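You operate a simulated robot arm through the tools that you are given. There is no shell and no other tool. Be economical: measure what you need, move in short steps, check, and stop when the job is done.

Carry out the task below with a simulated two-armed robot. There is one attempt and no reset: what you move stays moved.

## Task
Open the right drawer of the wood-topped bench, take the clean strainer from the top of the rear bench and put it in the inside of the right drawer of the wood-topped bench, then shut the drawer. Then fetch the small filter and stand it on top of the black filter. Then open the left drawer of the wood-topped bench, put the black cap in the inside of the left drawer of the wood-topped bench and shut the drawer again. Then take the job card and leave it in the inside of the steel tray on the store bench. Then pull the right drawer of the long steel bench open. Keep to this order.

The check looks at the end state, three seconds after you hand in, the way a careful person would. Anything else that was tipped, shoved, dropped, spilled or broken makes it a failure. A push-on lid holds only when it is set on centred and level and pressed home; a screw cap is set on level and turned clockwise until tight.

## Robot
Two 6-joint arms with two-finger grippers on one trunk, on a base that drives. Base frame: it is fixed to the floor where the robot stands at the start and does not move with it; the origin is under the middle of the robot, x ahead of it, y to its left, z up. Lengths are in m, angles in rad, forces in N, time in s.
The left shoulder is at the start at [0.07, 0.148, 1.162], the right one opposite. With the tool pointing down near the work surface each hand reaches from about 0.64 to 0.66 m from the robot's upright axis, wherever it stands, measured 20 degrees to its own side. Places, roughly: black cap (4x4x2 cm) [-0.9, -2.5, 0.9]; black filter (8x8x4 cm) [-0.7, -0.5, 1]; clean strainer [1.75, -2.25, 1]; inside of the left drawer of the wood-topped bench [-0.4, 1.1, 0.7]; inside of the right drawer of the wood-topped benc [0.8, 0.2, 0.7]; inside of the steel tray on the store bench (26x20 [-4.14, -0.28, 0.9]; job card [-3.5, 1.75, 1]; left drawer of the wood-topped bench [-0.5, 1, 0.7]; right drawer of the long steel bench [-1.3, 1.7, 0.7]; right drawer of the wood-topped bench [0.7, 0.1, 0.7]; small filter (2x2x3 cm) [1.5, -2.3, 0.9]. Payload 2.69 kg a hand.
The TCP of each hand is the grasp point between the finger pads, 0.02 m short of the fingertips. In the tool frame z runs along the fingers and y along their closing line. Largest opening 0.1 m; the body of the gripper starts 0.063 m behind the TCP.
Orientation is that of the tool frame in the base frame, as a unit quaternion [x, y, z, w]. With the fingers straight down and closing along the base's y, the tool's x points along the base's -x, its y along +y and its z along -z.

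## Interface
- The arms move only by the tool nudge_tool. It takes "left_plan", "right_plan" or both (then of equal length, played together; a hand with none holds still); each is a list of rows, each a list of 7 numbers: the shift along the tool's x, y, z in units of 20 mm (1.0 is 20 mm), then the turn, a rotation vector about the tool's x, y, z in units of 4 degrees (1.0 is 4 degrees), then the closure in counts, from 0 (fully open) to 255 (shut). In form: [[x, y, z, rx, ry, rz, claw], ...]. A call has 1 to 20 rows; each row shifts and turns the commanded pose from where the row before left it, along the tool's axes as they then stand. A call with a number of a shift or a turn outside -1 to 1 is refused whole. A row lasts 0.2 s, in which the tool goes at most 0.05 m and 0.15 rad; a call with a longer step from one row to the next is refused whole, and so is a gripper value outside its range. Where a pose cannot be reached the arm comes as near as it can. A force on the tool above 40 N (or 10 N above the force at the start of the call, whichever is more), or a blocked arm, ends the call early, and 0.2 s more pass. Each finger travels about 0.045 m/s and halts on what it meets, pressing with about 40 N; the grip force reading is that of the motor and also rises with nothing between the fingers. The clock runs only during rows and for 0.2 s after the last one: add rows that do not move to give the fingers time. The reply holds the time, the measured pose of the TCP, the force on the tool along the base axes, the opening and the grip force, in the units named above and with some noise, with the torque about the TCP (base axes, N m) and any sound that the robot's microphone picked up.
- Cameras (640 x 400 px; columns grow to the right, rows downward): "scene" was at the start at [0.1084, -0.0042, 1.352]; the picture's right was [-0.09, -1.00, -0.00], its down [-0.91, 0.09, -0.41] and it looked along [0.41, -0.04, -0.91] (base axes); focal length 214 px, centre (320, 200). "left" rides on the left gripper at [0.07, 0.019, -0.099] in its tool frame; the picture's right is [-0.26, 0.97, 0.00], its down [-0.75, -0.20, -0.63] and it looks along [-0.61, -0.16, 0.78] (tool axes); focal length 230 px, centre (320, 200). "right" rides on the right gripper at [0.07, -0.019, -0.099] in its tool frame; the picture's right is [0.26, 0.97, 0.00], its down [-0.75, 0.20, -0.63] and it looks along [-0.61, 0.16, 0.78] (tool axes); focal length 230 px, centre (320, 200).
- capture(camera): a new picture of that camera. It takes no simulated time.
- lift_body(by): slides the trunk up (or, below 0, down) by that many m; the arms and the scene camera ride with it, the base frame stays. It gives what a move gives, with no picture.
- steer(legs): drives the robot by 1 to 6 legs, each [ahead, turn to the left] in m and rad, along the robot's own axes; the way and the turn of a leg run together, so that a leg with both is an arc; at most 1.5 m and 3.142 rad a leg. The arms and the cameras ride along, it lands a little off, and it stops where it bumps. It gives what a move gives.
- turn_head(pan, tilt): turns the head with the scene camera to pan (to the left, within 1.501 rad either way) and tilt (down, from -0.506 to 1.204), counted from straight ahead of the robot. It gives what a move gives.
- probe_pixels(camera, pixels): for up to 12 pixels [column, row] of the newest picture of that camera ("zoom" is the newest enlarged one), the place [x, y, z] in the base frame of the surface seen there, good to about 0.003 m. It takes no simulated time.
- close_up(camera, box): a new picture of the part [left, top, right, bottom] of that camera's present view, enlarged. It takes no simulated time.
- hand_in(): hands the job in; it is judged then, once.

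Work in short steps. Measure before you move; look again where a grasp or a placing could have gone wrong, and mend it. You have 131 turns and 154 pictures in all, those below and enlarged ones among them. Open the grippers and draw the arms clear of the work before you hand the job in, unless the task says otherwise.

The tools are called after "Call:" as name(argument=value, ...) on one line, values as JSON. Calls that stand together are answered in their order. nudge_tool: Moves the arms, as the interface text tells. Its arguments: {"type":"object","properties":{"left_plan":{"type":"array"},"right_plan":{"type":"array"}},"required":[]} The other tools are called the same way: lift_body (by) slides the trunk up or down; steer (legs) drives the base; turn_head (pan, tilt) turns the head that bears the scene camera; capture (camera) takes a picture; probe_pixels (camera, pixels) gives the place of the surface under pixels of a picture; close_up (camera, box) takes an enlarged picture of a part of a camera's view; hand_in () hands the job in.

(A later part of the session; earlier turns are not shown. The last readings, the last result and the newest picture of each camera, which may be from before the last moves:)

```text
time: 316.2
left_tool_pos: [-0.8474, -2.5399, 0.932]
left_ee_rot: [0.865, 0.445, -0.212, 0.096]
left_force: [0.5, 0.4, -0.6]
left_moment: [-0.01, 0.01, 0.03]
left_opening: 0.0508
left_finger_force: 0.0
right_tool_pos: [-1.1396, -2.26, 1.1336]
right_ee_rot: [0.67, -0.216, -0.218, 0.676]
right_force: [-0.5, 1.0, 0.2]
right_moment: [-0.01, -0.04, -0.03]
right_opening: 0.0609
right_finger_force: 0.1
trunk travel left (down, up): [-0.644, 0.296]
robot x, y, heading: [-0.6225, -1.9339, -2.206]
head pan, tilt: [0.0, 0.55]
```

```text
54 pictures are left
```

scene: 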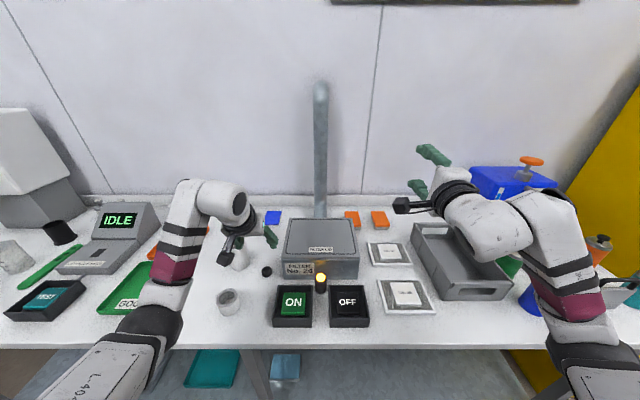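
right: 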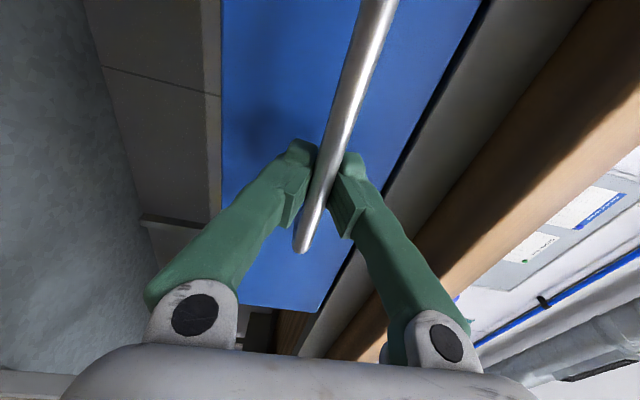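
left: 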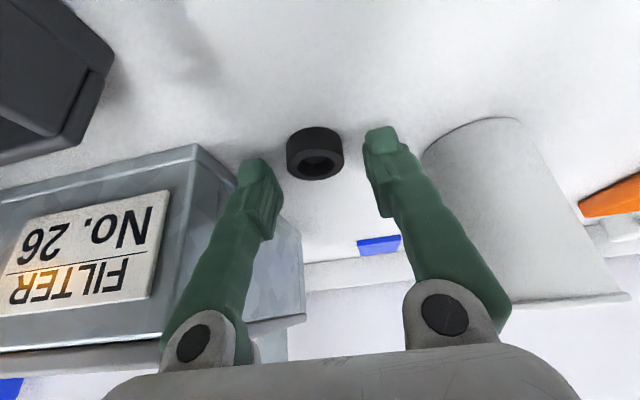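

The cap lies between the fingertips at (315,152). I lower 3 mm and close, then lift.

Call:
lift_body(by=-0.003)

Call:
nudge_tool(left_plan=[[0, 0, 0, 0, 0, 0, 255], [0, 0, 0, 0, 0, 0, 255], [0, 0, 0, 0, 0, 0, 255], [0, 0, 0, 0, 0, 0, 255]])

Call:
lift_body(by=0.1)

Call:
close_up(camera="left", box=[240, 80, 400, 200])

```text
time: 316.7
left_tool_pos: [-0.8464, -2.5404, 0.9296]
left_ee_rot: [0.865, 0.445, -0.211, 0.096]
left_force: [-0.1, -0.4, 0.4]
left_moment: [0.01, -0.01, -0.01]
left_opening: 0.0511
left_finger_force: 0.0
right_tool_pos: [-1.1404, -2.2606, 1.1315]
right_ee_rot: [0.671, -0.217, -0.218, 0.675]
right_force: [0.5, -0.4, 0.0]
right_moment: [-0.02, 0.02, -0.03]
right_opening: 0.0605
right_finger_force: 0.0
trunk travel left (down, up): [-0.641, 0.299]
robot x, y, heading: [-0.6237, -1.9328, -2.212]
head pan, tilt: [0.0, 0.55]
```

```text
time: 317.7
left_tool_pos: [-0.8459, -2.539, 0.93]
left_ee_rot: [0.865, 0.445, -0.212, 0.097]
left_force: [-1.1, 0.1, 0.1]
left_moment: [0.01, 0.0, -0.03]
left_opening: 0.0283
left_finger_force: 40.1
right_tool_pos: [-1.1394, -2.2602, 1.1317]
right_ee_rot: [0.671, -0.216, -0.218, 0.675]
right_force: [0.7, 0.0, -0.7]
right_moment: [0.01, -0.01, 0.01]
right_opening: 0.0606
right_finger_force: 0.0
trunk travel left (down, up): [-0.641, 0.299]
robot x, y, heading: [-0.6252, -1.9351, -2.205]
head pan, tilt: [0.0, 0.55]
```

```text
time: 319.1
left_tool_pos: [-0.8469, -2.5395, 1.0286]
left_ee_rot: [0.865, 0.444, -0.212, 0.096]
left_force: [0.1, 0.0, -0.7]
left_moment: [0.02, 0.0, 0.01]
left_opening: 0.0
left_finger_force: 29.1
right_tool_pos: [-1.1391, -2.2602, 1.2306]
right_ee_rot: [0.671, -0.216, -0.217, 0.675]
right_force: [0.5, 0.1, -0.6]
right_moment: [-0.01, 0.02, 0.01]
right_opening: 0.0606
right_finger_force: 0.1
trunk travel left (down, up): [-0.741, 0.199]
robot x, y, heading: [-0.6231, -1.9402, -2.202]
head pan, tilt: [0.0, 0.55]
```

```text
3.33 times, centred on (320, 140) of left
```

zoom: 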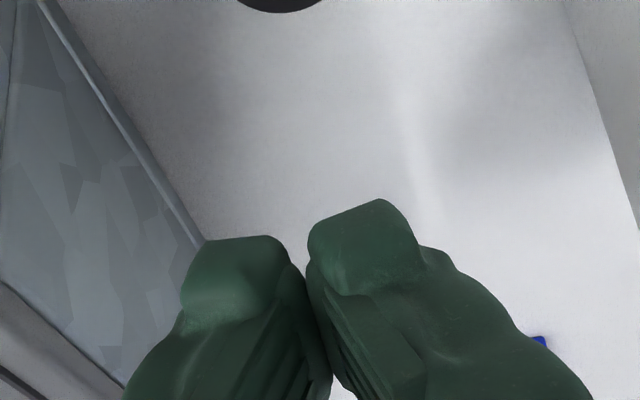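

The cap slipped out; I look where it is.

Call:
nudge_tool(left_plan=[[0, 0, 0, 0, 0, 0, 110], [0, 0, 0, 0, 0, 0, 110], [0, 0, 0, 0, 0, 0, 110], [0, 0, 0, 0, 0, 0, 110], [0, 0, 0, 0, 0, 0, 110], [0, 0, 0, 0, 0, 0, 110]])

Call:
capture(camera="left")

Call:
probe_pixels(camera="left", pixels=[[312, 84], [312, 74], [312, 94], [302, 84], [322, 84]])

Call:
close_up(camera="scene", box=[210, 220, 310, 310])

```text
time: 320.5
left_tool_pos: [-0.8475, -2.5396, 1.0303]
left_ee_rot: [0.865, 0.445, -0.212, 0.097]
left_force: [-0.1, 0.3, 0.1]
left_moment: [0.02, -0.01, 0.01]
left_opening: 0.0567
left_finger_force: 0.0
right_tool_pos: [-1.1395, -2.2599, 1.2313]
right_ee_rot: [0.67, -0.216, -0.218, 0.676]
right_force: [0.5, -0.2, -0.9]
right_moment: [0.05, -0.03, 0.02]
right_opening: 0.061
right_finger_force: 0.1
trunk travel left (down, up): [-0.741, 0.199]
robot x, y, heading: [-0.6243, -1.9354, -2.208]
head pan, tilt: [0.0, 0.55]
```

```text
52 pictures are left
```

left: 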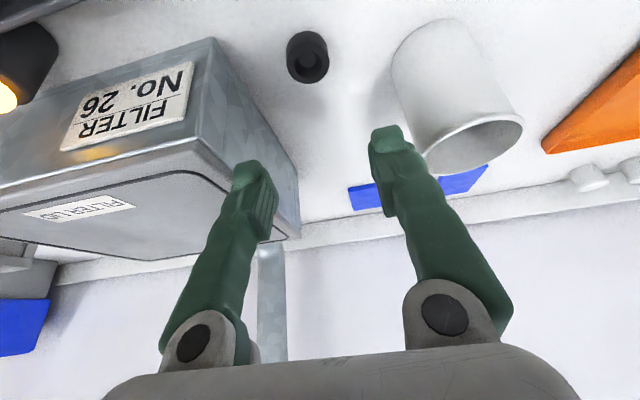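

```text
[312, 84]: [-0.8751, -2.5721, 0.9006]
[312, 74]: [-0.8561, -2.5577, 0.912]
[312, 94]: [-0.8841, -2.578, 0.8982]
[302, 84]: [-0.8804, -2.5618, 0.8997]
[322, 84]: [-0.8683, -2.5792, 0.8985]
```

```text
4.44 times, centred on (260, 265) of scene
```

zoom: 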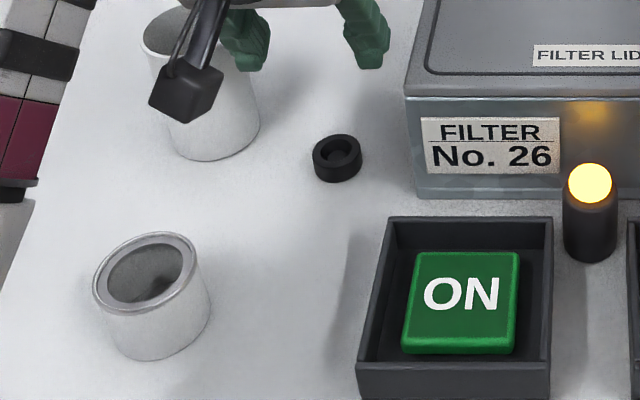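

Call:
probe_pixels(camera="zoom", pixels=[[338, 155], [318, 155], [358, 155], [338, 138], [338, 170], [345, 178], [410, 190]])

Call:
probe_pixels(camera="left", pixels=[[307, 57], [307, 38], [307, 72], [292, 57], [324, 57], [307, 48], [307, 66]])

```text
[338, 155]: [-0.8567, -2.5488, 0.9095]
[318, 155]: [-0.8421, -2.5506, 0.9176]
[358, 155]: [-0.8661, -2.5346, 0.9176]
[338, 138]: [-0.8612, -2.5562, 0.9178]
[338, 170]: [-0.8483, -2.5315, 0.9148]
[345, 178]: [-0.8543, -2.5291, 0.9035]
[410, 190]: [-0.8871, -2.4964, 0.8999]
```

```text
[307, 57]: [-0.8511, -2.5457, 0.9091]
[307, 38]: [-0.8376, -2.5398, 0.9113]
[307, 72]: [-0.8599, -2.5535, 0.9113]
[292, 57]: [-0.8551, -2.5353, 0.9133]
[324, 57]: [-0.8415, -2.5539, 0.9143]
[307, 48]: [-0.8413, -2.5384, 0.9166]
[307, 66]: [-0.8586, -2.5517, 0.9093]
```

The cap is upright at (-0.8545,-2.543). The lean meant only the tip corners touched it, so I pull the hand back, reduce the lean to ~10°, and drive the base 4.5 cm closer.

Call:
nudge_tool(left_plan=[[0.9, -0.09, -0.45, 0, 0, 0, 120], [0.9, -0.09, -0.45, 0, 0, 0, 120], [0, 0, 0, 0, 1, 0, 120], [0, 0, 0, 0, 1, 0, 120], [0, 0, 0, 0, 1, 0, 120], [0, 0, 0, 0, 1, 0, 120]])

Call:
steer(legs=[[0.045, 0]])

Call:
capture(camera="left")

```text
time: 321.9
left_tool_pos: [-0.8324, -2.5157, 1.0243]
left_ee_rot: [0.886, 0.453, -0.088, 0.034]
left_force: [0.0, -1.1, 0.4]
left_moment: [0.02, -0.03, -0.01]
left_opening: 0.0531
left_finger_force: 0.0
left hand out of reach, approached as far as the arm can: row 4, 5, 6
right_tool_pos: [-1.1394, -2.2608, 1.231]
right_ee_rot: [0.67, -0.216, -0.218, 0.676]
right_force: [0.1, -0.4, -0.2]
right_moment: [-0.01, -0.03, 0.0]
right_opening: 0.061
right_finger_force: 0.0
trunk travel left (down, up): [-0.741, 0.199]
robot x, y, heading: [-0.6248, -1.9352, -2.207]
head pan, tilt: [0.0, 0.55]
```

```text
time: 322.8
left_tool_pos: [-0.8577, -2.5499, 1.0257]
left_ee_rot: [0.886, 0.453, -0.095, 0.035]
left_force: [-0.3, -0.8, -1.2]
left_moment: [0.09, -0.02, 0.0]
left_opening: 0.053
left_finger_force: 0.2
right_tool_pos: [-1.1644, -2.2939, 1.2315]
right_ee_rot: [0.669, -0.214, -0.219, 0.677]
right_force: [-0.9, -0.8, -0.9]
right_moment: [-0.03, 0.04, 0.0]
right_opening: 0.0609
right_finger_force: 0.0
trunk travel left (down, up): [-0.741, 0.199]
robot x, y, heading: [-0.65, -1.9699, -2.205]
head pan, tilt: [0.0, 0.55]
```

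```text
50 pictures are left
```

left: 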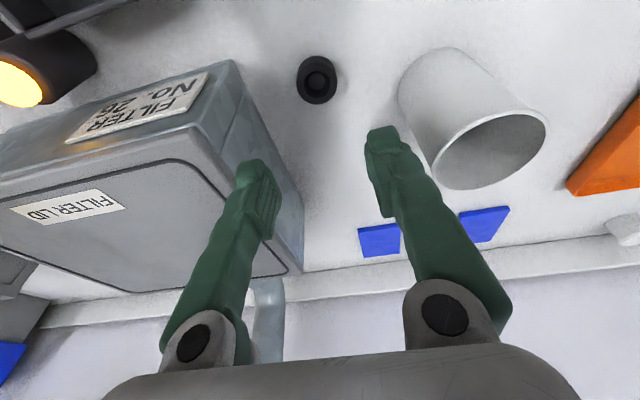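

Call:
nudge_tool(left_plan=[[0.48, -0.07, -0.1, 0, 0, 0, 120]])

Call:
lift_body(by=-0.075)

Call:
capture(camera="left")

Call:
probe_pixels(camera="left", pixels=[[318, 125], [300, 130], [337, 130], [318, 150], [318, 112]])

```text
time: 323.2
left_tool_pos: [-0.8553, -2.5469, 1.0271]
left_ee_rot: [0.886, 0.453, -0.097, 0.037]
left_force: [-1.4, -1.0, -0.2]
left_moment: [0.09, -0.02, 0.03]
left_opening: 0.0531
left_finger_force: 0.1
left hand out of reach, approached as far as the arm can: row 1
right_tool_pos: [-1.1619, -2.2899, 1.2348]
right_ee_rot: [0.667, -0.215, -0.219, 0.679]
right_force: [-0.8, -0.8, -0.3]
right_moment: [0.0, 0.04, -0.01]
right_opening: 0.0609
right_finger_force: 0.0
trunk travel left (down, up): [-0.741, 0.199]
robot x, y, heading: [-0.652, -1.9669, -2.21]
head pan, tilt: [0.0, 0.55]
```

```text
time: 324.3
left_tool_pos: [-0.8549, -2.5452, 0.9549]
left_ee_rot: [0.886, 0.452, -0.099, 0.037]
left_force: [0.2, -0.2, -0.4]
left_moment: [0.0, 0.04, 0.0]
left_opening: 0.0529
left_finger_force: 0.0
right_tool_pos: [-1.1574, -2.2854, 1.1612]
right_ee_rot: [0.666, -0.212, -0.22, 0.68]
right_force: [1.2, 0.2, -1.2]
right_moment: [0.01, 0.0, 0.02]
right_opening: 0.0606
right_finger_force: 0.1
trunk travel left (down, up): [-0.666, 0.274]
robot x, y, heading: [-0.6512, -1.9665, -2.206]
head pan, tilt: [0.0, 0.55]
```

```text
49 pictures are left
```

left: 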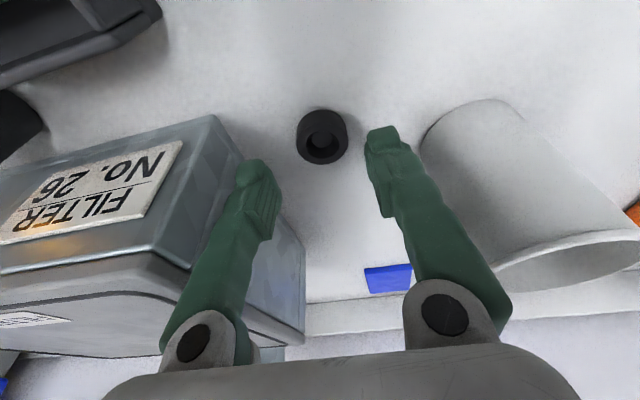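

```text
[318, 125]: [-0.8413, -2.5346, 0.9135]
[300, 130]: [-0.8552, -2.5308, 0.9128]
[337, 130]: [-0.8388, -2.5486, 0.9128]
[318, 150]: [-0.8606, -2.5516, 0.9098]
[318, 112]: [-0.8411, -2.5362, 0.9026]
```

Call:
nudge_tool(left_plan=[[0.3, 0.08, -0.05, 0, 0, 0, 125]])

Call:
lift_body(by=-0.028)

Call:
capture(camera="left")

```text
time: 324.7
left_tool_pos: [-0.8536, -2.5443, 0.9557]
left_ee_rot: [0.885, 0.453, -0.099, 0.037]
left_force: [0.3, 0.8, -0.1]
left_moment: [0.0, -0.01, 0.03]
left_opening: 0.051
left_finger_force: 0.2
left hand out of reach, approached as far as the arm can: row 1
right_tool_pos: [-1.1584, -2.2861, 1.1617]
right_ee_rot: [0.667, -0.214, -0.22, 0.68]
right_force: [0.2, -0.5, 0.6]
right_moment: [0.02, 0.02, -0.03]
right_opening: 0.0609
right_finger_force: 0.1
trunk travel left (down, up): [-0.666, 0.274]
robot x, y, heading: [-0.65, -1.9699, -2.203]
head pan, tilt: [0.0, 0.55]
```

```text
time: 325.4
left_tool_pos: [-0.8529, -2.544, 0.9286]
left_ee_rot: [0.885, 0.453, -0.099, 0.038]
left_force: [0.8, 0.1, 0.0]
left_moment: [-0.02, -0.02, 0.0]
left_opening: 0.0511
left_finger_force: 0.0
right_tool_pos: [-1.1579, -2.2848, 1.1333]
right_ee_rot: [0.666, -0.213, -0.22, 0.68]
right_force: [0.5, -0.2, -0.4]
right_moment: [0.02, 0.0, 0.0]
right_opening: 0.0608
right_finger_force: 0.1
trunk travel left (down, up): [-0.638, 0.302]
robot x, y, heading: [-0.6502, -1.9682, -2.207]
head pan, tilt: [0.0, 0.55]
```

```text
48 pictures are left
```

left: 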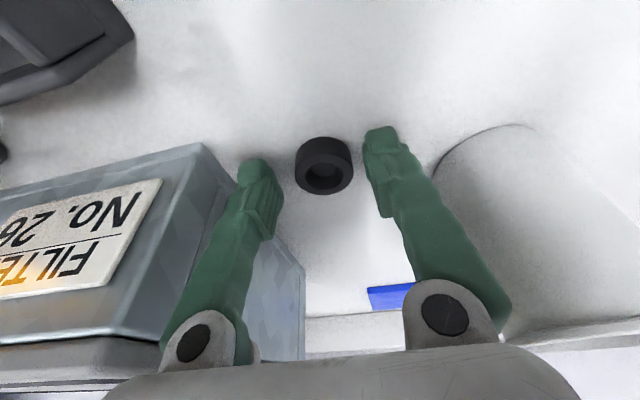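

The cap now sits deeper between the pads (324,165). I lower 3 mm, close, and lift.

Call:
lift_body(by=-0.003)

Call:
nudge_tool(left_plan=[[0, 0, 0, 0, 0, 0, 255], [0, 0, 0, 0, 0, 0, 255], [0, 0, 0, 0, 0, 0, 255], [0, 0, 0, 0, 0, 0, 255]])

Call:
lift_body(by=0.05)

Call:
close_up(camera="left", box=[240, 80, 400, 200])

```text
time: 325.9
left_tool_pos: [-0.8539, -2.5447, 0.9239]
left_ee_rot: [0.885, 0.453, -0.099, 0.038]
left_force: [-0.1, -0.2, 0.8]
left_moment: [0.04, 0.01, 0.0]
left_opening: 0.0511
left_finger_force: 0.1
right_tool_pos: [-1.1578, -2.2856, 1.1309]
right_ee_rot: [0.667, -0.213, -0.22, 0.679]
right_force: [0.5, -0.7, 0.1]
right_moment: [0.0, 0.0, 0.01]
right_opening: 0.0609
right_finger_force: 0.0
trunk travel left (down, up): [-0.635, 0.305]
robot x, y, heading: [-0.6516, -1.9727, -2.206]
head pan, tilt: [0.0, 0.55]
```

```text
time: 326.9
left_tool_pos: [-0.8527, -2.5441, 0.9237]
left_ee_rot: [0.885, 0.453, -0.1, 0.037]
left_force: [-0.1, -0.2, 1.1]
left_moment: [0.02, -0.04, -0.03]
left_opening: 0.0302
left_finger_force: 40.3
right_tool_pos: [-1.158, -2.286, 1.1315]
right_ee_rot: [0.666, -0.213, -0.22, 0.68]
right_force: [-1.0, 1.0, 0.0]
right_moment: [-0.03, 0.01, 0.05]
right_opening: 0.0606
right_finger_force: 0.0
trunk travel left (down, up): [-0.635, 0.305]
robot x, y, heading: [-0.6525, -1.9675, -2.205]
head pan, tilt: [0.0, 0.55]
```

```text
time: 327.9
left_tool_pos: [-0.8546, -2.5439, 0.9738]
left_ee_rot: [0.885, 0.453, -0.099, 0.037]
left_force: [0.2, -0.2, -0.3]
left_moment: [0.01, -0.01, -0.06]
left_opening: 0.0307
left_finger_force: 39.9
right_tool_pos: [-1.1581, -2.2859, 1.1802]
right_ee_rot: [0.666, -0.214, -0.221, 0.679]
right_force: [-0.4, 0.4, -0.5]
right_moment: [0.02, 0.0, -0.06]
right_opening: 0.0609
right_finger_force: 0.0
trunk travel left (down, up): [-0.685, 0.255]
robot x, y, heading: [-0.6542, -1.9725, -2.212]
head pan, tilt: [0.0, 0.55]
```

```text
3.33 times, centred on (320, 140) of left
```

zoom: 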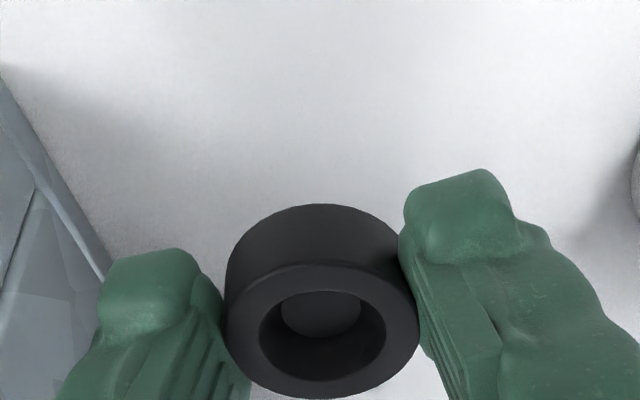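

The cap is firmly held. I raise the trunk and drive back around the trolley to the open left drawer.

Call:
lift_body(by=0.22)

Call:
steer(legs=[[-0.4, 0], [0, 3.14], [0, 0.232], [1.318, 0], [0, 1.351], [1.2, 0]])

Call:
turn_head(pan=-1.4, tilt=0.8)

Call:
capture(camera="scene")

```text
time: 330.2
left_tool_pos: [-0.8534, -2.5444, 1.1938]
left_ee_rot: [0.885, 0.453, -0.099, 0.038]
left_force: [0.4, 0.6, 0.6]
left_moment: [0.0, -0.01, 0.0]
left_opening: 0.0302
left_finger_force: 40.2
right_tool_pos: [-1.1583, -2.2866, 1.4009]
right_ee_rot: [0.666, -0.213, -0.22, 0.68]
right_force: [-0.8, -0.7, -0.4]
right_moment: [0.0, -0.02, 0.03]
right_opening: 0.0609
right_finger_force: 0.1
trunk travel left (down, up): [-0.905, 0.035]
robot x, y, heading: [-0.6529, -1.9693, -2.203]
head pan, tilt: [0.0, 0.55]
```

```text
time: 356.1
left_tool_pos: [-1.4532, 0.4908, 1.1949]
left_ee_rot: [0.945, -0.308, -0.097, -0.043]
left_force: [-0.2, -0.3, -0.2]
left_moment: [0.0, -0.01, -0.02]
left_opening: 0.0305
left_finger_force: 40.6
right_tool_pos: [-1.1927, 0.7939, 1.4012]
right_ee_rot: [-0.319, 0.622, 0.637, -0.324]
right_force: [0.4, -0.3, 1.1]
right_moment: [-0.02, 0.0, -0.01]
right_opening: 0.0606
right_finger_force: 0.1
trunk travel left (down, up): [-0.905, 0.035]
robot x, y, heading: [-0.8833, 0.2855, 2.505]
head pan, tilt: [0.0, 0.55]
```

```text
time: 357.6
left_tool_pos: [-1.4546, 0.4915, 1.1937]
left_ee_rot: [0.946, -0.308, -0.097, -0.044]
left_force: [0.2, -0.2, -1.4]
left_moment: [0.01, 0.01, -0.05]
left_opening: 0.0306
left_finger_force: 40.2
right_tool_pos: [-1.1945, 0.7939, 1.4005]
right_ee_rot: [-0.319, 0.623, 0.637, -0.323]
right_force: [0.3, 0.5, 0.6]
right_moment: [0.01, 0.01, 0.0]
right_opening: 0.0609
right_finger_force: 0.1
trunk travel left (down, up): [-0.905, 0.035]
robot x, y, heading: [-0.8819, 0.2809, 2.505]
head pan, tilt: [-1.4, 0.799]
```

```text
46 pictures are left
```

scene: 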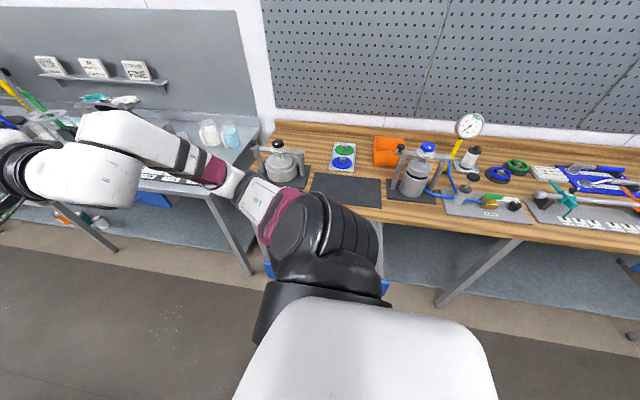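

Call:
steer(legs=[[0, -1.571]])

Call:
turn_head(pan=0.1, tilt=1.0)

Call:
capture(camera="scene")

Call:
capture(camera="left")

```text
time: 361.9
left_tool_pos: [-0.6794, 0.8596, 1.1937]
left_ee_rot: [-0.452, 0.885, 0.038, 0.101]
left_force: [0.3, -1.1, 0.8]
left_moment: [-0.01, -0.02, 0.02]
left_opening: 0.0304
left_finger_force: 39.9
right_tool_pos: [-0.3749, 0.6008, 1.4015]
right_ee_rot: [0.214, 0.666, 0.68, 0.22]
right_force: [-1.3, 0.8, 1.2]
right_moment: [-0.01, 0.01, -0.01]
right_opening: 0.0609
right_finger_force: 0.0
trunk travel left (down, up): [-0.905, 0.035]
robot x, y, heading: [-0.8845, 0.2819, 0.939]
head pan, tilt: [-1.4, 0.799]
```

```text
time: 363.4
left_tool_pos: [-0.6782, 0.8582, 1.1939]
left_ee_rot: [-0.453, 0.885, 0.039, 0.102]
left_force: [0.4, 0.2, -0.5]
left_moment: [-0.04, -0.01, 0.01]
left_opening: 0.0305
left_finger_force: 40.1
right_tool_pos: [-0.3744, 0.6012, 1.4002]
right_ee_rot: [0.214, 0.666, 0.679, 0.22]
right_force: [-0.3, -1.0, 1.0]
right_moment: [0.0, -0.02, -0.03]
right_opening: 0.0608
right_finger_force: 0.1
trunk travel left (down, up): [-0.905, 0.035]
robot x, y, heading: [-0.8827, 0.2866, 0.937]
head pan, tilt: [0.099, 1.0]
```

```text
45 pictures are left
```

scene: 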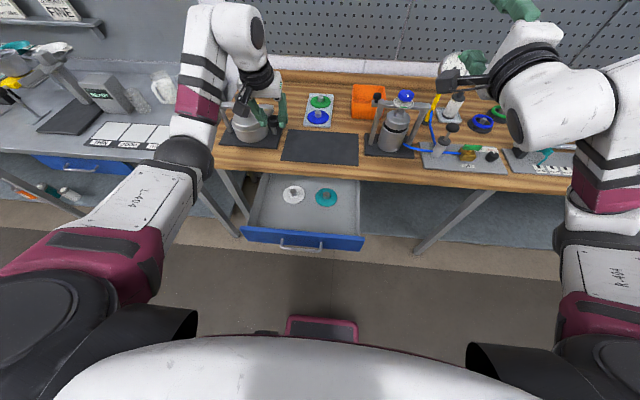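

```text
44 pictures are left
```

left: 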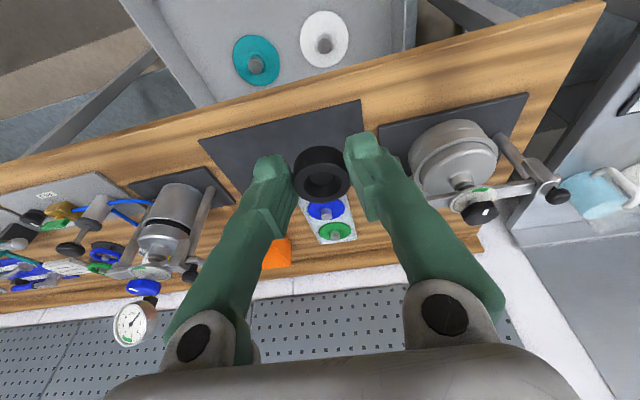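

I probe the drawer interior: discs at (293,194),(326,197), panel and floor.

Call:
probe_pixels(camera="scene", pixels=[[293, 194], [326, 197], [293, 202], [326, 207], [300, 222], [340, 222], [270, 215], [270, 233], [340, 240], [345, 205], [255, 215], [300, 183]])

```text
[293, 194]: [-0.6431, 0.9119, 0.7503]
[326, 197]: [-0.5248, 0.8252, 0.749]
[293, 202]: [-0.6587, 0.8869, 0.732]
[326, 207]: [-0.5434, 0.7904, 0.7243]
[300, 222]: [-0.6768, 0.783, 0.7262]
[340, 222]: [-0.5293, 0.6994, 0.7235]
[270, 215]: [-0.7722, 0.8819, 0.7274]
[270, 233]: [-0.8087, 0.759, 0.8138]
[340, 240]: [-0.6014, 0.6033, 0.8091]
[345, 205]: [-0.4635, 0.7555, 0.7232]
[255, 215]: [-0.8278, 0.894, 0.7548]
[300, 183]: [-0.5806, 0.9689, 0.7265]
```

Free floor lies between the front panel (n′0.15) and the discs (n′0.32). I back 2 cm, then lower 0.4 m and check.

Call:
steer(legs=[[-0.025, 0]])

Call:
lift_body(by=-0.39)

Call:
capture(camera="left")

```text
time: 364.3
left_tool_pos: [-0.6881, 0.8428, 1.1905]
left_ee_rot: [-0.452, 0.886, 0.038, 0.098]
left_force: [0.2, 1.3, -0.7]
left_moment: [-0.02, 0.03, 0.02]
left_opening: 0.0307
left_finger_force: 39.8
right_tool_pos: [-0.3838, 0.5861, 1.397]
right_ee_rot: [0.214, 0.668, 0.678, 0.22]
right_force: [0.8, 0.2, -0.6]
right_moment: [0.02, 0.0, 0.0]
right_opening: 0.0608
right_finger_force: 0.1
trunk travel left (down, up): [-0.905, 0.035]
robot x, y, heading: [-0.8976, 0.2627, 0.934]
head pan, tilt: [0.099, 1.0]
```

```text
time: 368.0
left_tool_pos: [-0.6929, 0.8391, 0.804]
left_ee_rot: [-0.453, 0.885, 0.039, 0.102]
left_force: [0.5, -0.1, -0.3]
left_moment: [0.04, -0.01, -0.02]
left_opening: 0.0302
left_finger_force: 39.6
right_tool_pos: [-0.3888, 0.5798, 1.0121]
right_ee_rot: [0.213, 0.666, 0.68, 0.22]
right_force: [0.3, 0.5, -0.6]
right_moment: [0.0, -0.01, 0.0]
right_opening: 0.0608
right_finger_force: 0.1
trunk travel left (down, up): [-0.515, 0.425]
robot x, y, heading: [-0.8969, 0.2644, 0.936]
head pan, tilt: [0.099, 1.0]
```

```text
43 pictures are left
```

left: 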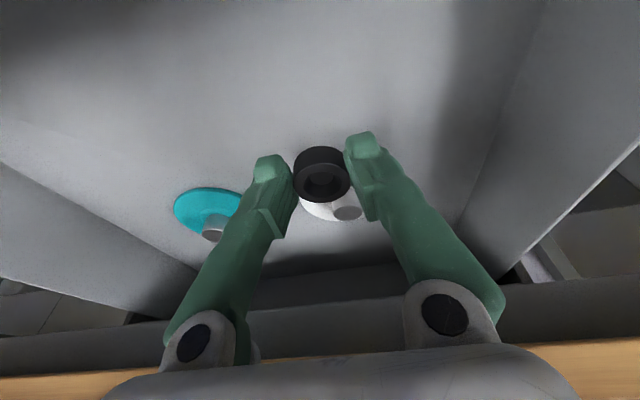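

Call:
lift_body(by=-0.053)

Call:
capture(camera="left")

```text
time: 368.9
left_tool_pos: [-0.693, 0.8378, 0.753]
left_ee_rot: [-0.451, 0.886, 0.039, 0.101]
left_force: [-0.5, 0.6, -0.1]
left_moment: [-0.01, 0.0, 0.02]
left_opening: 0.0302
left_finger_force: 39.8
right_tool_pos: [-0.3886, 0.5785, 0.958]
right_ee_rot: [0.215, 0.665, 0.68, 0.22]
right_force: [-0.1, -0.1, -0.5]
right_moment: [-0.01, -0.03, 0.02]
right_opening: 0.0606
right_finger_force: 0.1
trunk travel left (down, up): [-0.462, 0.478]
robot x, y, heading: [-0.8935, 0.266, 0.934]
head pan, tilt: [0.099, 1.0]
```

```text
42 pictures are left
```

left: 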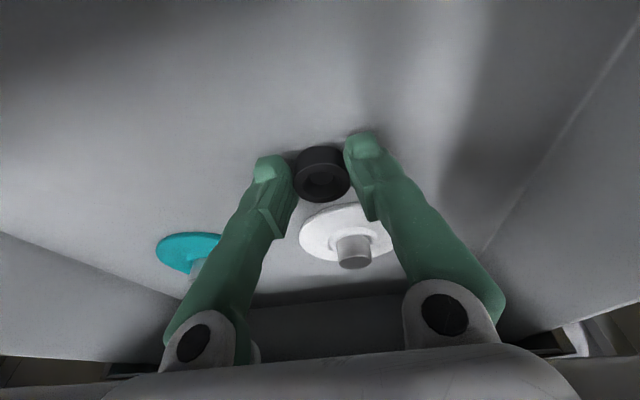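

Almost on the floor; I lower 3 mm more, release, and lift out.

Call:
lift_body(by=-0.003)

Call:
nudge_tool(left_plan=[[0, 0, 0, 0, 0, 0, 165], [0, 0, 0, 0, 0, 0, 140], [0, 0, 0, 0, 0, 0, 125], [0, 0, 0, 0, 0, 0, 125]])

Call:
lift_body(by=0.4)

Call:
capture(camera="left")

```text
time: 369.5
left_tool_pos: [-0.6927, 0.8377, 0.7478]
left_ee_rot: [-0.452, 0.885, 0.038, 0.1]
left_force: [0.1, 0.2, -1.2]
left_moment: [0.01, -0.02, 0.0]
left_opening: 0.0304
left_finger_force: 39.9
right_tool_pos: [-0.3882, 0.58, 0.9559]
right_ee_rot: [0.213, 0.667, 0.679, 0.22]
right_force: [-0.2, 0.7, -0.9]
right_moment: [0.0, -0.01, -0.01]
right_opening: 0.0605
right_finger_force: 0.0
trunk travel left (down, up): [-0.459, 0.481]
robot x, y, heading: [-0.8965, 0.2669, 0.937]
head pan, tilt: [0.099, 1.0]
```

```text
time: 370.5
left_tool_pos: [-0.6918, 0.8398, 0.749]
left_ee_rot: [-0.452, 0.885, 0.038, 0.102]
left_force: [0.5, 0.9, -0.8]
left_moment: [0.02, -0.01, 0.0]
left_opening: 0.0511
left_finger_force: 0.0
right_tool_pos: [-0.3897, 0.5805, 0.9545]
right_ee_rot: [0.213, 0.667, 0.679, 0.22]
right_force: [0.2, -0.5, -0.4]
right_moment: [0.02, 0.04, 0.02]
right_opening: 0.0605
right_finger_force: 0.0
trunk travel left (down, up): [-0.459, 0.481]
robot x, y, heading: [-0.8977, 0.2647, 0.937]
head pan, tilt: [0.099, 1.0]
```

```text
time: 374.3
left_tool_pos: [-0.6922, 0.8382, 1.1483]
left_ee_rot: [-0.453, 0.885, 0.039, 0.102]
left_force: [0.4, -0.6, -0.3]
left_moment: [-0.02, 0.01, 0.02]
left_opening: 0.051
left_finger_force: 0.0
right_tool_pos: [-0.3887, 0.581, 1.3544]
right_ee_rot: [0.214, 0.666, 0.68, 0.22]
right_force: [-0.7, 0.5, -0.1]
right_moment: [0.0, 0.01, 0.0]
right_opening: 0.0605
right_finger_force: 0.0
trunk travel left (down, up): [-0.859, 0.081]
robot x, y, heading: [-0.8942, 0.2627, 0.934]
head pan, tilt: [0.099, 1.0]
```

```text
41 pictures are left
```

left: 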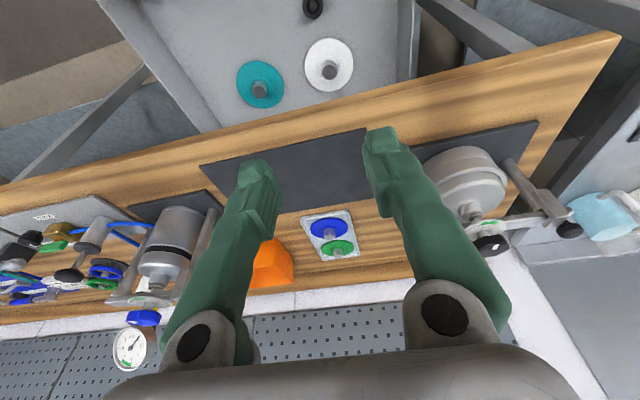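

The cap lies in the drawer in front of the discs. I reposition so the right hand faces the handle, with the drawer between.

Call:
steer(legs=[[0, 1.571], [0.33, 0], [0, -1.571], [-0.22, 0]])

Call:
lift_body(by=-0.4)

Call:
turn_head(pan=-0.2, tilt=0.8)

Call:
capture(camera="scene")

```text
time: 385.4
left_tool_pos: [-1.0988, 0.86, 1.147]
left_ee_rot: [-0.462, 0.88, 0.04, 0.101]
left_force: [-0.1, -0.3, 0.3]
left_moment: [-0.05, 0.0, -0.01]
left_opening: 0.0512
left_finger_force: 0.1
right_tool_pos: [-0.7885, 0.6085, 1.3544]
right_ee_rot: [0.206, 0.67, 0.681, 0.212]
right_force: [-0.8, 0.2, 0.3]
right_moment: [-0.02, 0.01, 0.01]
right_opening: 0.0608
right_finger_force: 0.1
trunk travel left (down, up): [-0.859, 0.081]
robot x, y, heading: [-1.2874, 0.2821, 0.956]
head pan, tilt: [0.099, 1.0]
```

```text
time: 389.2
left_tool_pos: [-1.0994, 0.8594, 0.7483]
left_ee_rot: [-0.463, 0.88, 0.039, 0.101]
left_force: [0.3, -0.5, 0.5]
left_moment: [-0.01, 0.01, -0.02]
left_opening: 0.0513
left_finger_force: 0.0
right_tool_pos: [-0.7889, 0.6074, 0.957]
right_ee_rot: [0.206, 0.669, 0.682, 0.212]
right_force: [-0.6, 0.0, 0.3]
right_moment: [0.01, -0.01, -0.01]
right_opening: 0.0607
right_finger_force: 0.0
trunk travel left (down, up): [-0.459, 0.481]
robot x, y, heading: [-1.2932, 0.2805, 0.957]
head pan, tilt: [0.099, 1.0]
```

```text
time: 390.0
left_tool_pos: [-1.0993, 0.8589, 0.7469]
left_ee_rot: [-0.462, 0.88, 0.039, 0.1]
left_force: [-0.3, -0.6, 0.8]
left_moment: [0.0, 0.01, -0.01]
left_opening: 0.0509
left_finger_force: 0.0
right_tool_pos: [-0.7896, 0.6096, 0.9554]
right_ee_rot: [0.206, 0.669, 0.682, 0.212]
right_force: [-0.8, -0.1, -0.1]
right_moment: [0.02, 0.01, 0.03]
right_opening: 0.061
right_finger_force: 0.1
trunk travel left (down, up): [-0.459, 0.481]
robot x, y, heading: [-1.2916, 0.2825, 0.957]
head pan, tilt: [-0.201, 0.799]
```

```text
40 pictures are left
```

scene: 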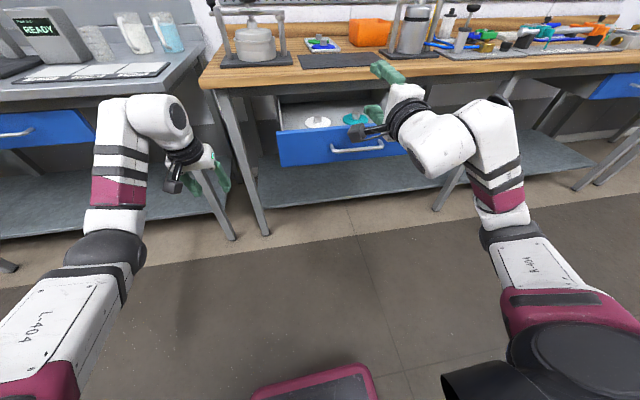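

Right hand is in line with the handle (t′−0.997). I lower to handle height and advance the arm 0.1 m to straddle the bar.

Call:
steer(legs=[[0, -0.022]])

Call:
lift_body(by=-0.18)

Call:
nudge_tool(right_plan=[[0, 0, 0.6, 0, 0, 0, 100], [0, 0, 0.6, 0, 0, 0, 100], [0, 0, 0.6, 0, 0, 0, 100], [0, 0, 0.6, 0, 0, 0, 100], [0, 0, 0.6, 0, 0, 0, 100], [0, 0, 0.6, 0, 0, 0, 100], [0, 0, 0.6, 0, 0, 0, 100], [0, 0, 0.6, 0, 0, 0, 100]])

Call:
capture(camera="right")

```text
time: 390.8
left_tool_pos: [-1.0875, 0.8563, 0.7483]
left_ee_rot: [-0.453, 0.885, 0.038, 0.1]
left_force: [-0.7, -2.3, 0.6]
left_moment: [0.13, -0.01, 0.03]
left_opening: 0.051
left_finger_force: 0.1
right_tool_pos: [-0.7836, 0.5987, 0.9554]
right_ee_rot: [0.213, 0.667, 0.679, 0.219]
right_force: [0.0, 0.5, 0.2]
right_moment: [0.0, 0.0, -0.02]
right_opening: 0.0605
right_finger_force: 0.1
trunk travel left (down, up): [-0.459, 0.481]
robot x, y, heading: [-1.293, 0.2814, 0.939]
head pan, tilt: [-0.201, 0.799]
```

```text
time: 392.8
left_tool_pos: [-1.0877, 0.8557, 0.5701]
left_ee_rot: [-0.452, 0.885, 0.039, 0.102]
left_force: [-0.2, 0.3, 0.5]
left_moment: [-0.02, 0.01, 0.01]
left_opening: 0.0513
left_finger_force: 0.1
right_tool_pos: [-0.7832, 0.5979, 0.7748]
right_ee_rot: [0.213, 0.667, 0.68, 0.219]
right_force: [0.3, 0.5, -0.1]
right_moment: [0.03, 0.0, 0.0]
right_opening: 0.0609
right_finger_force: 0.0
trunk travel left (down, up): [-0.279, 0.661]
robot x, y, heading: [-1.2891, 0.2846, 0.935]
head pan, tilt: [-0.201, 0.799]
```

```text
time: 394.6
left_tool_pos: [-1.0872, 0.8551, 0.5684]
left_ee_rot: [-0.453, 0.885, 0.039, 0.102]
left_force: [-0.4, 1.0, -0.5]
left_moment: [0.02, 0.02, -0.01]
left_opening: 0.0509
left_finger_force: 0.0
right_tool_pos: [-0.7279, 0.6767, 0.7764]
right_ee_rot: [0.212, 0.667, 0.68, 0.218]
right_force: [0.1, 0.3, -0.2]
right_moment: [0.02, -0.01, 0.0]
right_opening: 0.0607
right_finger_force: 0.1
trunk travel left (down, up): [-0.279, 0.661]
robot x, y, heading: [-1.2906, 0.2809, 0.932]
head pan, tilt: [-0.201, 0.799]
```

```text
39 pictures are left
```

right: 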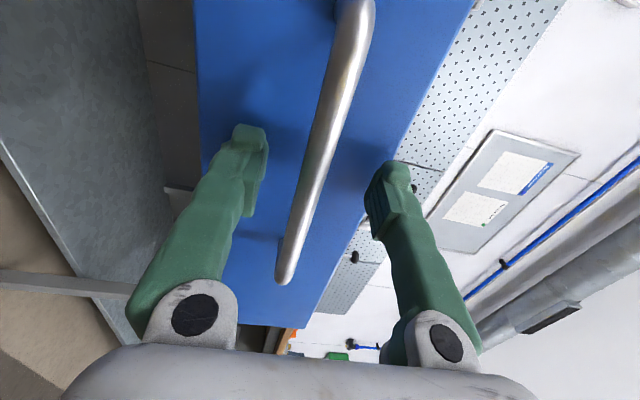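

The fingers straddle the bar. I drive forward 0.25 m to push the drawer in.

Call:
steer(legs=[[0.25, 0]])

Call:
capture(camera="right")

Call:
probe_pixels(camera="right", pixels=[[280, 80], [230, 100], [400, 60], [315, 120]])

```text
time: 396.4
left_tool_pos: [-0.939, 1.0566, 0.5683]
left_ee_rot: [-0.453, 0.885, 0.038, 0.1]
left_force: [-0.4, -0.1, -0.3]
left_moment: [0.01, 0.02, -0.02]
left_opening: 0.0512
left_finger_force: 0.0
right_tool_pos: [-0.5785, 0.8767, 0.7766]
right_ee_rot: [0.213, 0.667, 0.679, 0.219]
right_force: [0.1, 0.6, -0.2]
right_moment: [0.03, 0.0, 0.0]
right_opening: 0.0608
right_finger_force: 0.1
trunk travel left (down, up): [-0.279, 0.661]
robot x, y, heading: [-1.1391, 0.4827, 0.938]
head pan, tilt: [-0.201, 0.799]
```

```text
38 pictures are left
```

right: 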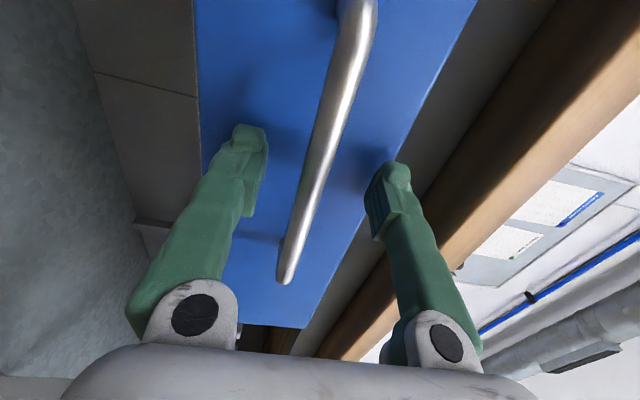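

```text
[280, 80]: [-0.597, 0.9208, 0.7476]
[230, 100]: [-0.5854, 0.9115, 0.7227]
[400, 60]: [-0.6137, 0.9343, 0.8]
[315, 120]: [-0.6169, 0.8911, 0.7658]
```

About 24 mm remain; I creep and push until it resists.

Call:
steer(legs=[[0.015, 0]])

Call:
nudge_tool(right_plan=[[0, 0, 0.2, 0, 0, 0, 100], [0, 0, 0.2, 0, 0, 0, 100], [0, 0, 0.2, 0, 0, 0, 100], [0, 0, 0.2, 0, 0, 0, 100], [0, 0, 0.2, 0, 0, 0, 100], [0, 0, 0.2, 0, 0, 0, 100], [0, 0, 0.2, 0, 0, 0, 100], [0, 0, 0.2, 0, 0, 0, 100]])

Call:
capture(camera="right")

Call:
probe_pixels(camera="right", pixels=[[280, 80], [230, 100], [400, 60], [315, 120]])

```text
time: 397.2
left_tool_pos: [-0.9281, 1.0687, 0.5688]
left_ee_rot: [-0.453, 0.885, 0.038, 0.101]
left_force: [0.1, 0.2, 0.4]
left_moment: [-0.01, 0.0, -0.04]
left_opening: 0.0509
left_finger_force: 0.1
right_tool_pos: [-0.5684, 0.8891, 0.7761]
right_ee_rot: [0.214, 0.667, 0.679, 0.219]
right_force: [0.5, 1.2, -0.3]
right_moment: [0.0, -0.02, -0.01]
right_opening: 0.061
right_finger_force: 0.0
trunk travel left (down, up): [-0.279, 0.661]
robot x, y, heading: [-1.1338, 0.4954, 0.935]
head pan, tilt: [-0.201, 0.799]
```

```text
time: 398.4
left_tool_pos: [-0.9246, 1.0724, 0.5671]
left_ee_rot: [-0.45, 0.886, 0.035, 0.108]
left_force: [0.5, -0.2, -0.6]
left_moment: [0.02, 0.01, 0.0]
left_opening: 0.0509
left_finger_force: 0.0
right_tool_pos: [-0.5609, 0.8979, 0.7786]
right_ee_rot: [0.211, 0.667, 0.681, 0.216]
right_force: [-17.4, -21.0, -3.7]
right_moment: [-1.0, 0.49, -0.09]
right_opening: 0.0647
right_finger_force: 2.7
trunk travel left (down, up): [-0.279, 0.661]
robot x, y, heading: [-1.1322, 0.4947, 0.932]
head pan, tilt: [-0.201, 0.799]
stopped in row 5 (right hand): the force on the tool passed its limit at 43 N (the readings are from after the stop); the commanded pose is now the measured one
```

```text
37 pictures are left
```

right: 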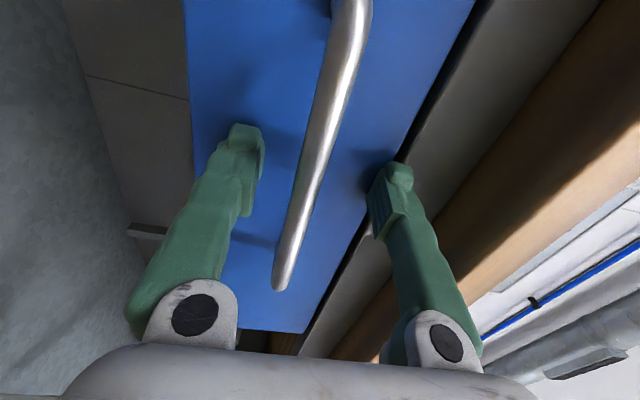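

```text
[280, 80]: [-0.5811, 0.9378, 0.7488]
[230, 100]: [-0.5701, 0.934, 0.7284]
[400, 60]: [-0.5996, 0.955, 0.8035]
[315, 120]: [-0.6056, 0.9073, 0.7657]
```

The left drawer is shut. I withdraw, back off, raise the trunk and head down the corridor toward the job card area.

Call:
nudge_tool(right_plan=[[0, 0, -0.5, 0, 0, 0, 100], [0, 0, -1, 0, 0, 0, 100], [0, 0, -1, 0, 0, 0, 100], [0, 0, -1, 0, 0, 0, 100], [0, 0, -1, 0, 0, 0, 100], [0, 0, -1, 0, 0, 0, 100], [0, 0, -1, 0, 0, 0, 100], [0, 0, -1, 0, 0, 0, 100]])

Call:
steer(legs=[[-0.09, 0]])

Call:
lift_body(by=0.4)

Call:
lift_body(by=0.25)

Call:
steer(legs=[[0, 1.479], [1.3, 0]])

Call:
turn_head(pan=0.3, tilt=0.5)

Call:
capture(camera="scene")

```text
time: 400.1
left_tool_pos: [-0.9239, 1.0762, 0.5654]
left_ee_rot: [-0.451, 0.886, 0.034, 0.107]
left_force: [0.4, -0.2, 0.5]
left_moment: [-0.01, -0.04, -0.04]
left_opening: 0.0508
left_finger_force: 0.1
right_tool_pos: [-0.6461, 0.7794, 0.7733]
right_ee_rot: [0.211, 0.669, 0.679, 0.217]
right_force: [0.6, -0.1, -0.3]
right_moment: [-0.02, 0.0, -0.01]
right_opening: 0.0606
right_finger_force: 0.0
trunk travel left (down, up): [-0.279, 0.661]
robot x, y, heading: [-1.1328, 0.491, 0.937]
head pan, tilt: [-0.201, 0.799]
```

```text
time: 401.2
left_tool_pos: [-0.9776, 1.0039, 0.5648]
left_ee_rot: [-0.45, 0.886, 0.034, 0.106]
left_force: [-0.3, 0.0, 0.1]
left_moment: [0.03, -0.03, 0.02]
left_opening: 0.0509
left_finger_force: 0.0
right_tool_pos: [-0.6991, 0.7059, 0.7739]
right_ee_rot: [0.212, 0.669, 0.679, 0.217]
right_force: [-0.4, -0.1, -0.3]
right_moment: [-0.05, -0.01, -0.02]
right_opening: 0.0607
right_finger_force: 0.1
trunk travel left (down, up): [-0.279, 0.661]
robot x, y, heading: [-1.1845, 0.4217, 0.934]
head pan, tilt: [-0.201, 0.799]
```

```text
time: 405.1
left_tool_pos: [-0.9773, 1.003, 0.9642]
left_ee_rot: [-0.45, 0.886, 0.033, 0.106]
left_force: [0.7, -0.4, 0.1]
left_moment: [-0.02, -0.03, 0.0]
left_opening: 0.0508
left_finger_force: 0.1
right_tool_pos: [-0.6985, 0.708, 1.174]
right_ee_rot: [0.212, 0.669, 0.679, 0.216]
right_force: [-0.8, -0.5, 0.1]
right_moment: [0.02, -0.01, 0.01]
right_opening: 0.0608
right_finger_force: 0.1
trunk travel left (down, up): [-0.679, 0.261]
robot x, y, heading: [-1.1838, 0.4225, 0.93]
head pan, tilt: [-0.201, 0.799]
```

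```text
time: 407.7
left_tool_pos: [-0.9767, 1.0054, 1.2144]
left_ee_rot: [-0.45, 0.886, 0.034, 0.106]
left_force: [-0.1, 0.4, 0.2]
left_moment: [0.01, -0.07, 0.01]
left_opening: 0.0509
left_finger_force: 0.1
right_tool_pos: [-0.6987, 0.708, 1.4237]
right_ee_rot: [0.211, 0.669, 0.679, 0.217]
right_force: [-0.4, -0.1, -0.1]
right_moment: [0.0, 0.0, 0.02]
right_opening: 0.0609
right_finger_force: 0.1
trunk travel left (down, up): [-0.929, 0.011]
robot x, y, heading: [-1.1837, 0.4229, 0.934]
head pan, tilt: [-0.201, 0.799]
```

```text
time: 417.8
left_tool_pos: [-2.7058, 1.564, 1.2142]
left_ee_rot: [0.929, -0.353, -0.097, -0.056]
left_force: [-1.0, -0.8, -0.4]
left_moment: [0.02, -0.05, -0.02]
left_opening: 0.0512
left_finger_force: 0.1
right_tool_pos: [-2.3833, 1.8126, 1.4235]
right_ee_rot: [-0.291, 0.637, 0.65, -0.295]
right_force: [-0.8, -0.2, -0.3]
right_moment: [0.01, 0.01, 0.02]
right_opening: 0.061
right_finger_force: 0.0
trunk travel left (down, up): [-0.929, 0.011]
robot x, y, heading: [-2.1503, 1.2986, 2.405]
head pan, tilt: [-0.201, 0.799]
```

```text
time: 418.7
left_tool_pos: [-2.7062, 1.566, 1.2147]
left_ee_rot: [0.929, -0.353, -0.096, -0.055]
left_force: [-1.1, -0.1, -0.4]
left_moment: [0.01, 0.03, 0.0]
left_opening: 0.0511
left_finger_force: 0.0
right_tool_pos: [-2.3841, 1.8126, 1.424]
right_ee_rot: [-0.292, 0.638, 0.649, -0.296]
right_force: [0.7, 0.2, -0.4]
right_moment: [-0.03, 0.0, 0.04]
right_opening: 0.0606
right_finger_force: 0.0
trunk travel left (down, up): [-0.929, 0.011]
robot x, y, heading: [-2.1471, 1.2994, 2.406]
head pan, tilt: [0.3, 0.499]
```

```text
36 pictures are left
```

scene: 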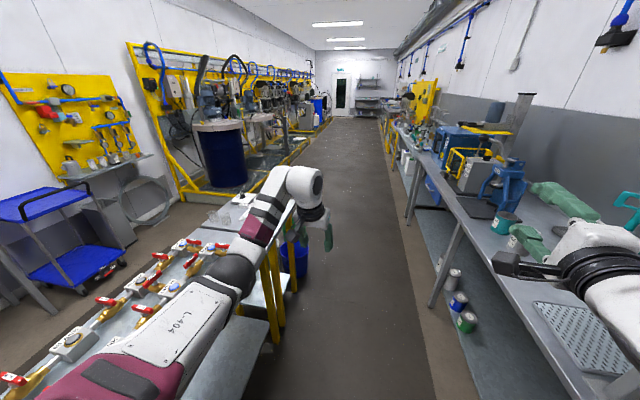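

Call:
close_up(camera="scene", box=[170, 160, 340, 290])

Call:
turn_head(pan=0.65, tilt=0.35)

Call:
capture(camera="scene")

Call:
capture(camera="left")

```text
3.08 times, centred on (255, 225) of scene
```

zoom: 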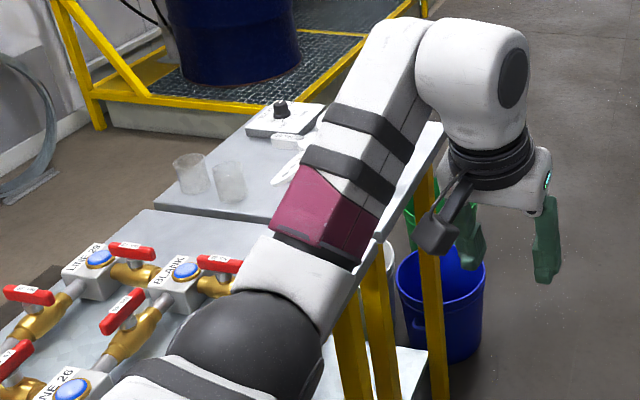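

```text
time: 419.6
left_tool_pos: [-2.7056, 1.5648, 1.2153]
left_ee_rot: [0.929, -0.353, -0.098, -0.057]
left_force: [0.6, -0.2, -0.1]
left_moment: [-0.02, -0.03, 0.04]
left_opening: 0.051
left_finger_force: 0.1
right_tool_pos: [-2.3832, 1.8123, 1.4231]
right_ee_rot: [-0.292, 0.638, 0.648, -0.296]
right_force: [-0.2, -0.1, 0.1]
right_moment: [-0.01, -0.02, -0.02]
right_opening: 0.0609
right_finger_force: 0.0
trunk travel left (down, up): [-0.929, 0.011]
robot x, y, heading: [-2.1495, 1.2986, 2.403]
head pan, tilt: [0.649, 0.351]
```

```text
34 pictures are left
```

scene: 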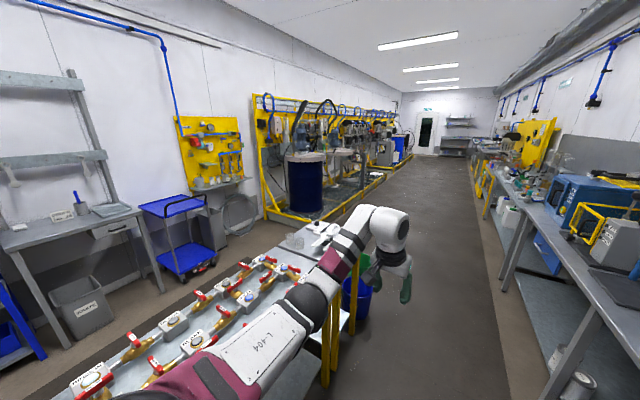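

```text
33 pictures are left
```

left: 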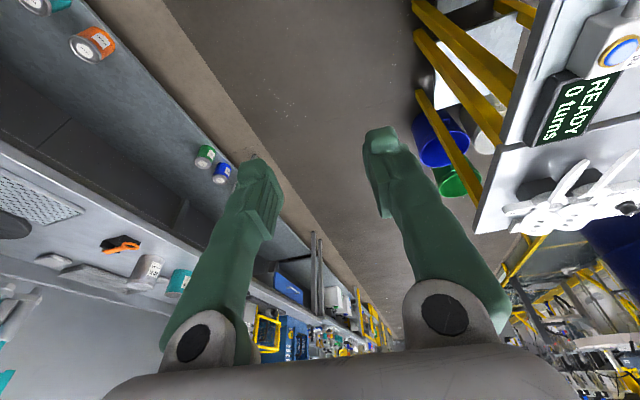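

Another small table begins ahead on the left; the card should be on it. I drive 0.75 m further and look left.

Call:
steer(legs=[[0, 0.1], [0.7, 0]])

Call:
turn_head(pan=0.9, tilt=0.6)

Call:
capture(camera="scene")

```text
time: 423.9
left_tool_pos: [-3.2874, 1.9238, 1.2159]
left_ee_rot: [0.945, -0.308, -0.1, -0.052]
left_force: [0.1, -0.1, 0.5]
left_moment: [-0.03, 0.02, 0.0]
left_opening: 0.0511
left_finger_force: 0.0
right_tool_pos: [-2.9894, 2.2011, 1.4244]
right_ee_rot: [-0.322, 0.623, 0.634, -0.326]
right_force: [0.0, -0.1, 0.8]
right_moment: [-0.03, -0.02, 0.02]
right_opening: 0.0611
right_finger_force: 0.0
trunk travel left (down, up): [-0.929, 0.011]
robot x, y, heading: [-2.7059, 1.7187, 2.501]
head pan, tilt: [0.649, 0.351]
```

```text
time: 424.7
left_tool_pos: [-3.2879, 1.9249, 1.2157]
left_ee_rot: [0.945, -0.308, -0.1, -0.052]
left_force: [-0.6, 0.7, 1.0]
left_moment: [0.01, 0.0, -0.01]
left_opening: 0.0508
left_finger_force: 0.0
right_tool_pos: [-2.9911, 2.2031, 1.4241]
right_ee_rot: [-0.322, 0.624, 0.633, -0.326]
right_force: [0.2, 0.2, 0.7]
right_moment: [-0.01, 0.01, 0.0]
right_opening: 0.0608
right_finger_force: 0.1
trunk travel left (down, up): [-0.929, 0.011]
robot x, y, heading: [-2.7073, 1.7137, 2.501]
head pan, tilt: [0.901, 0.6]
```

```text
32 pictures are left
```

scene: 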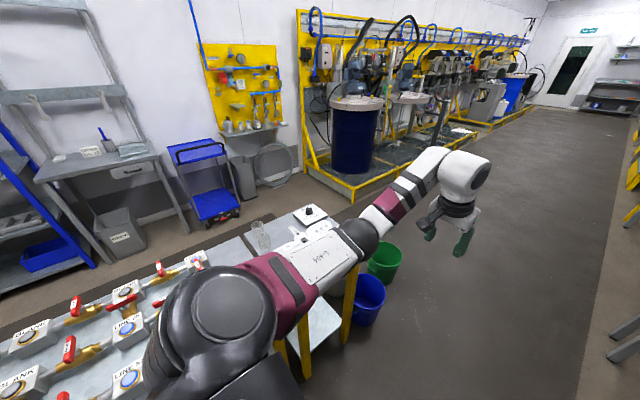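

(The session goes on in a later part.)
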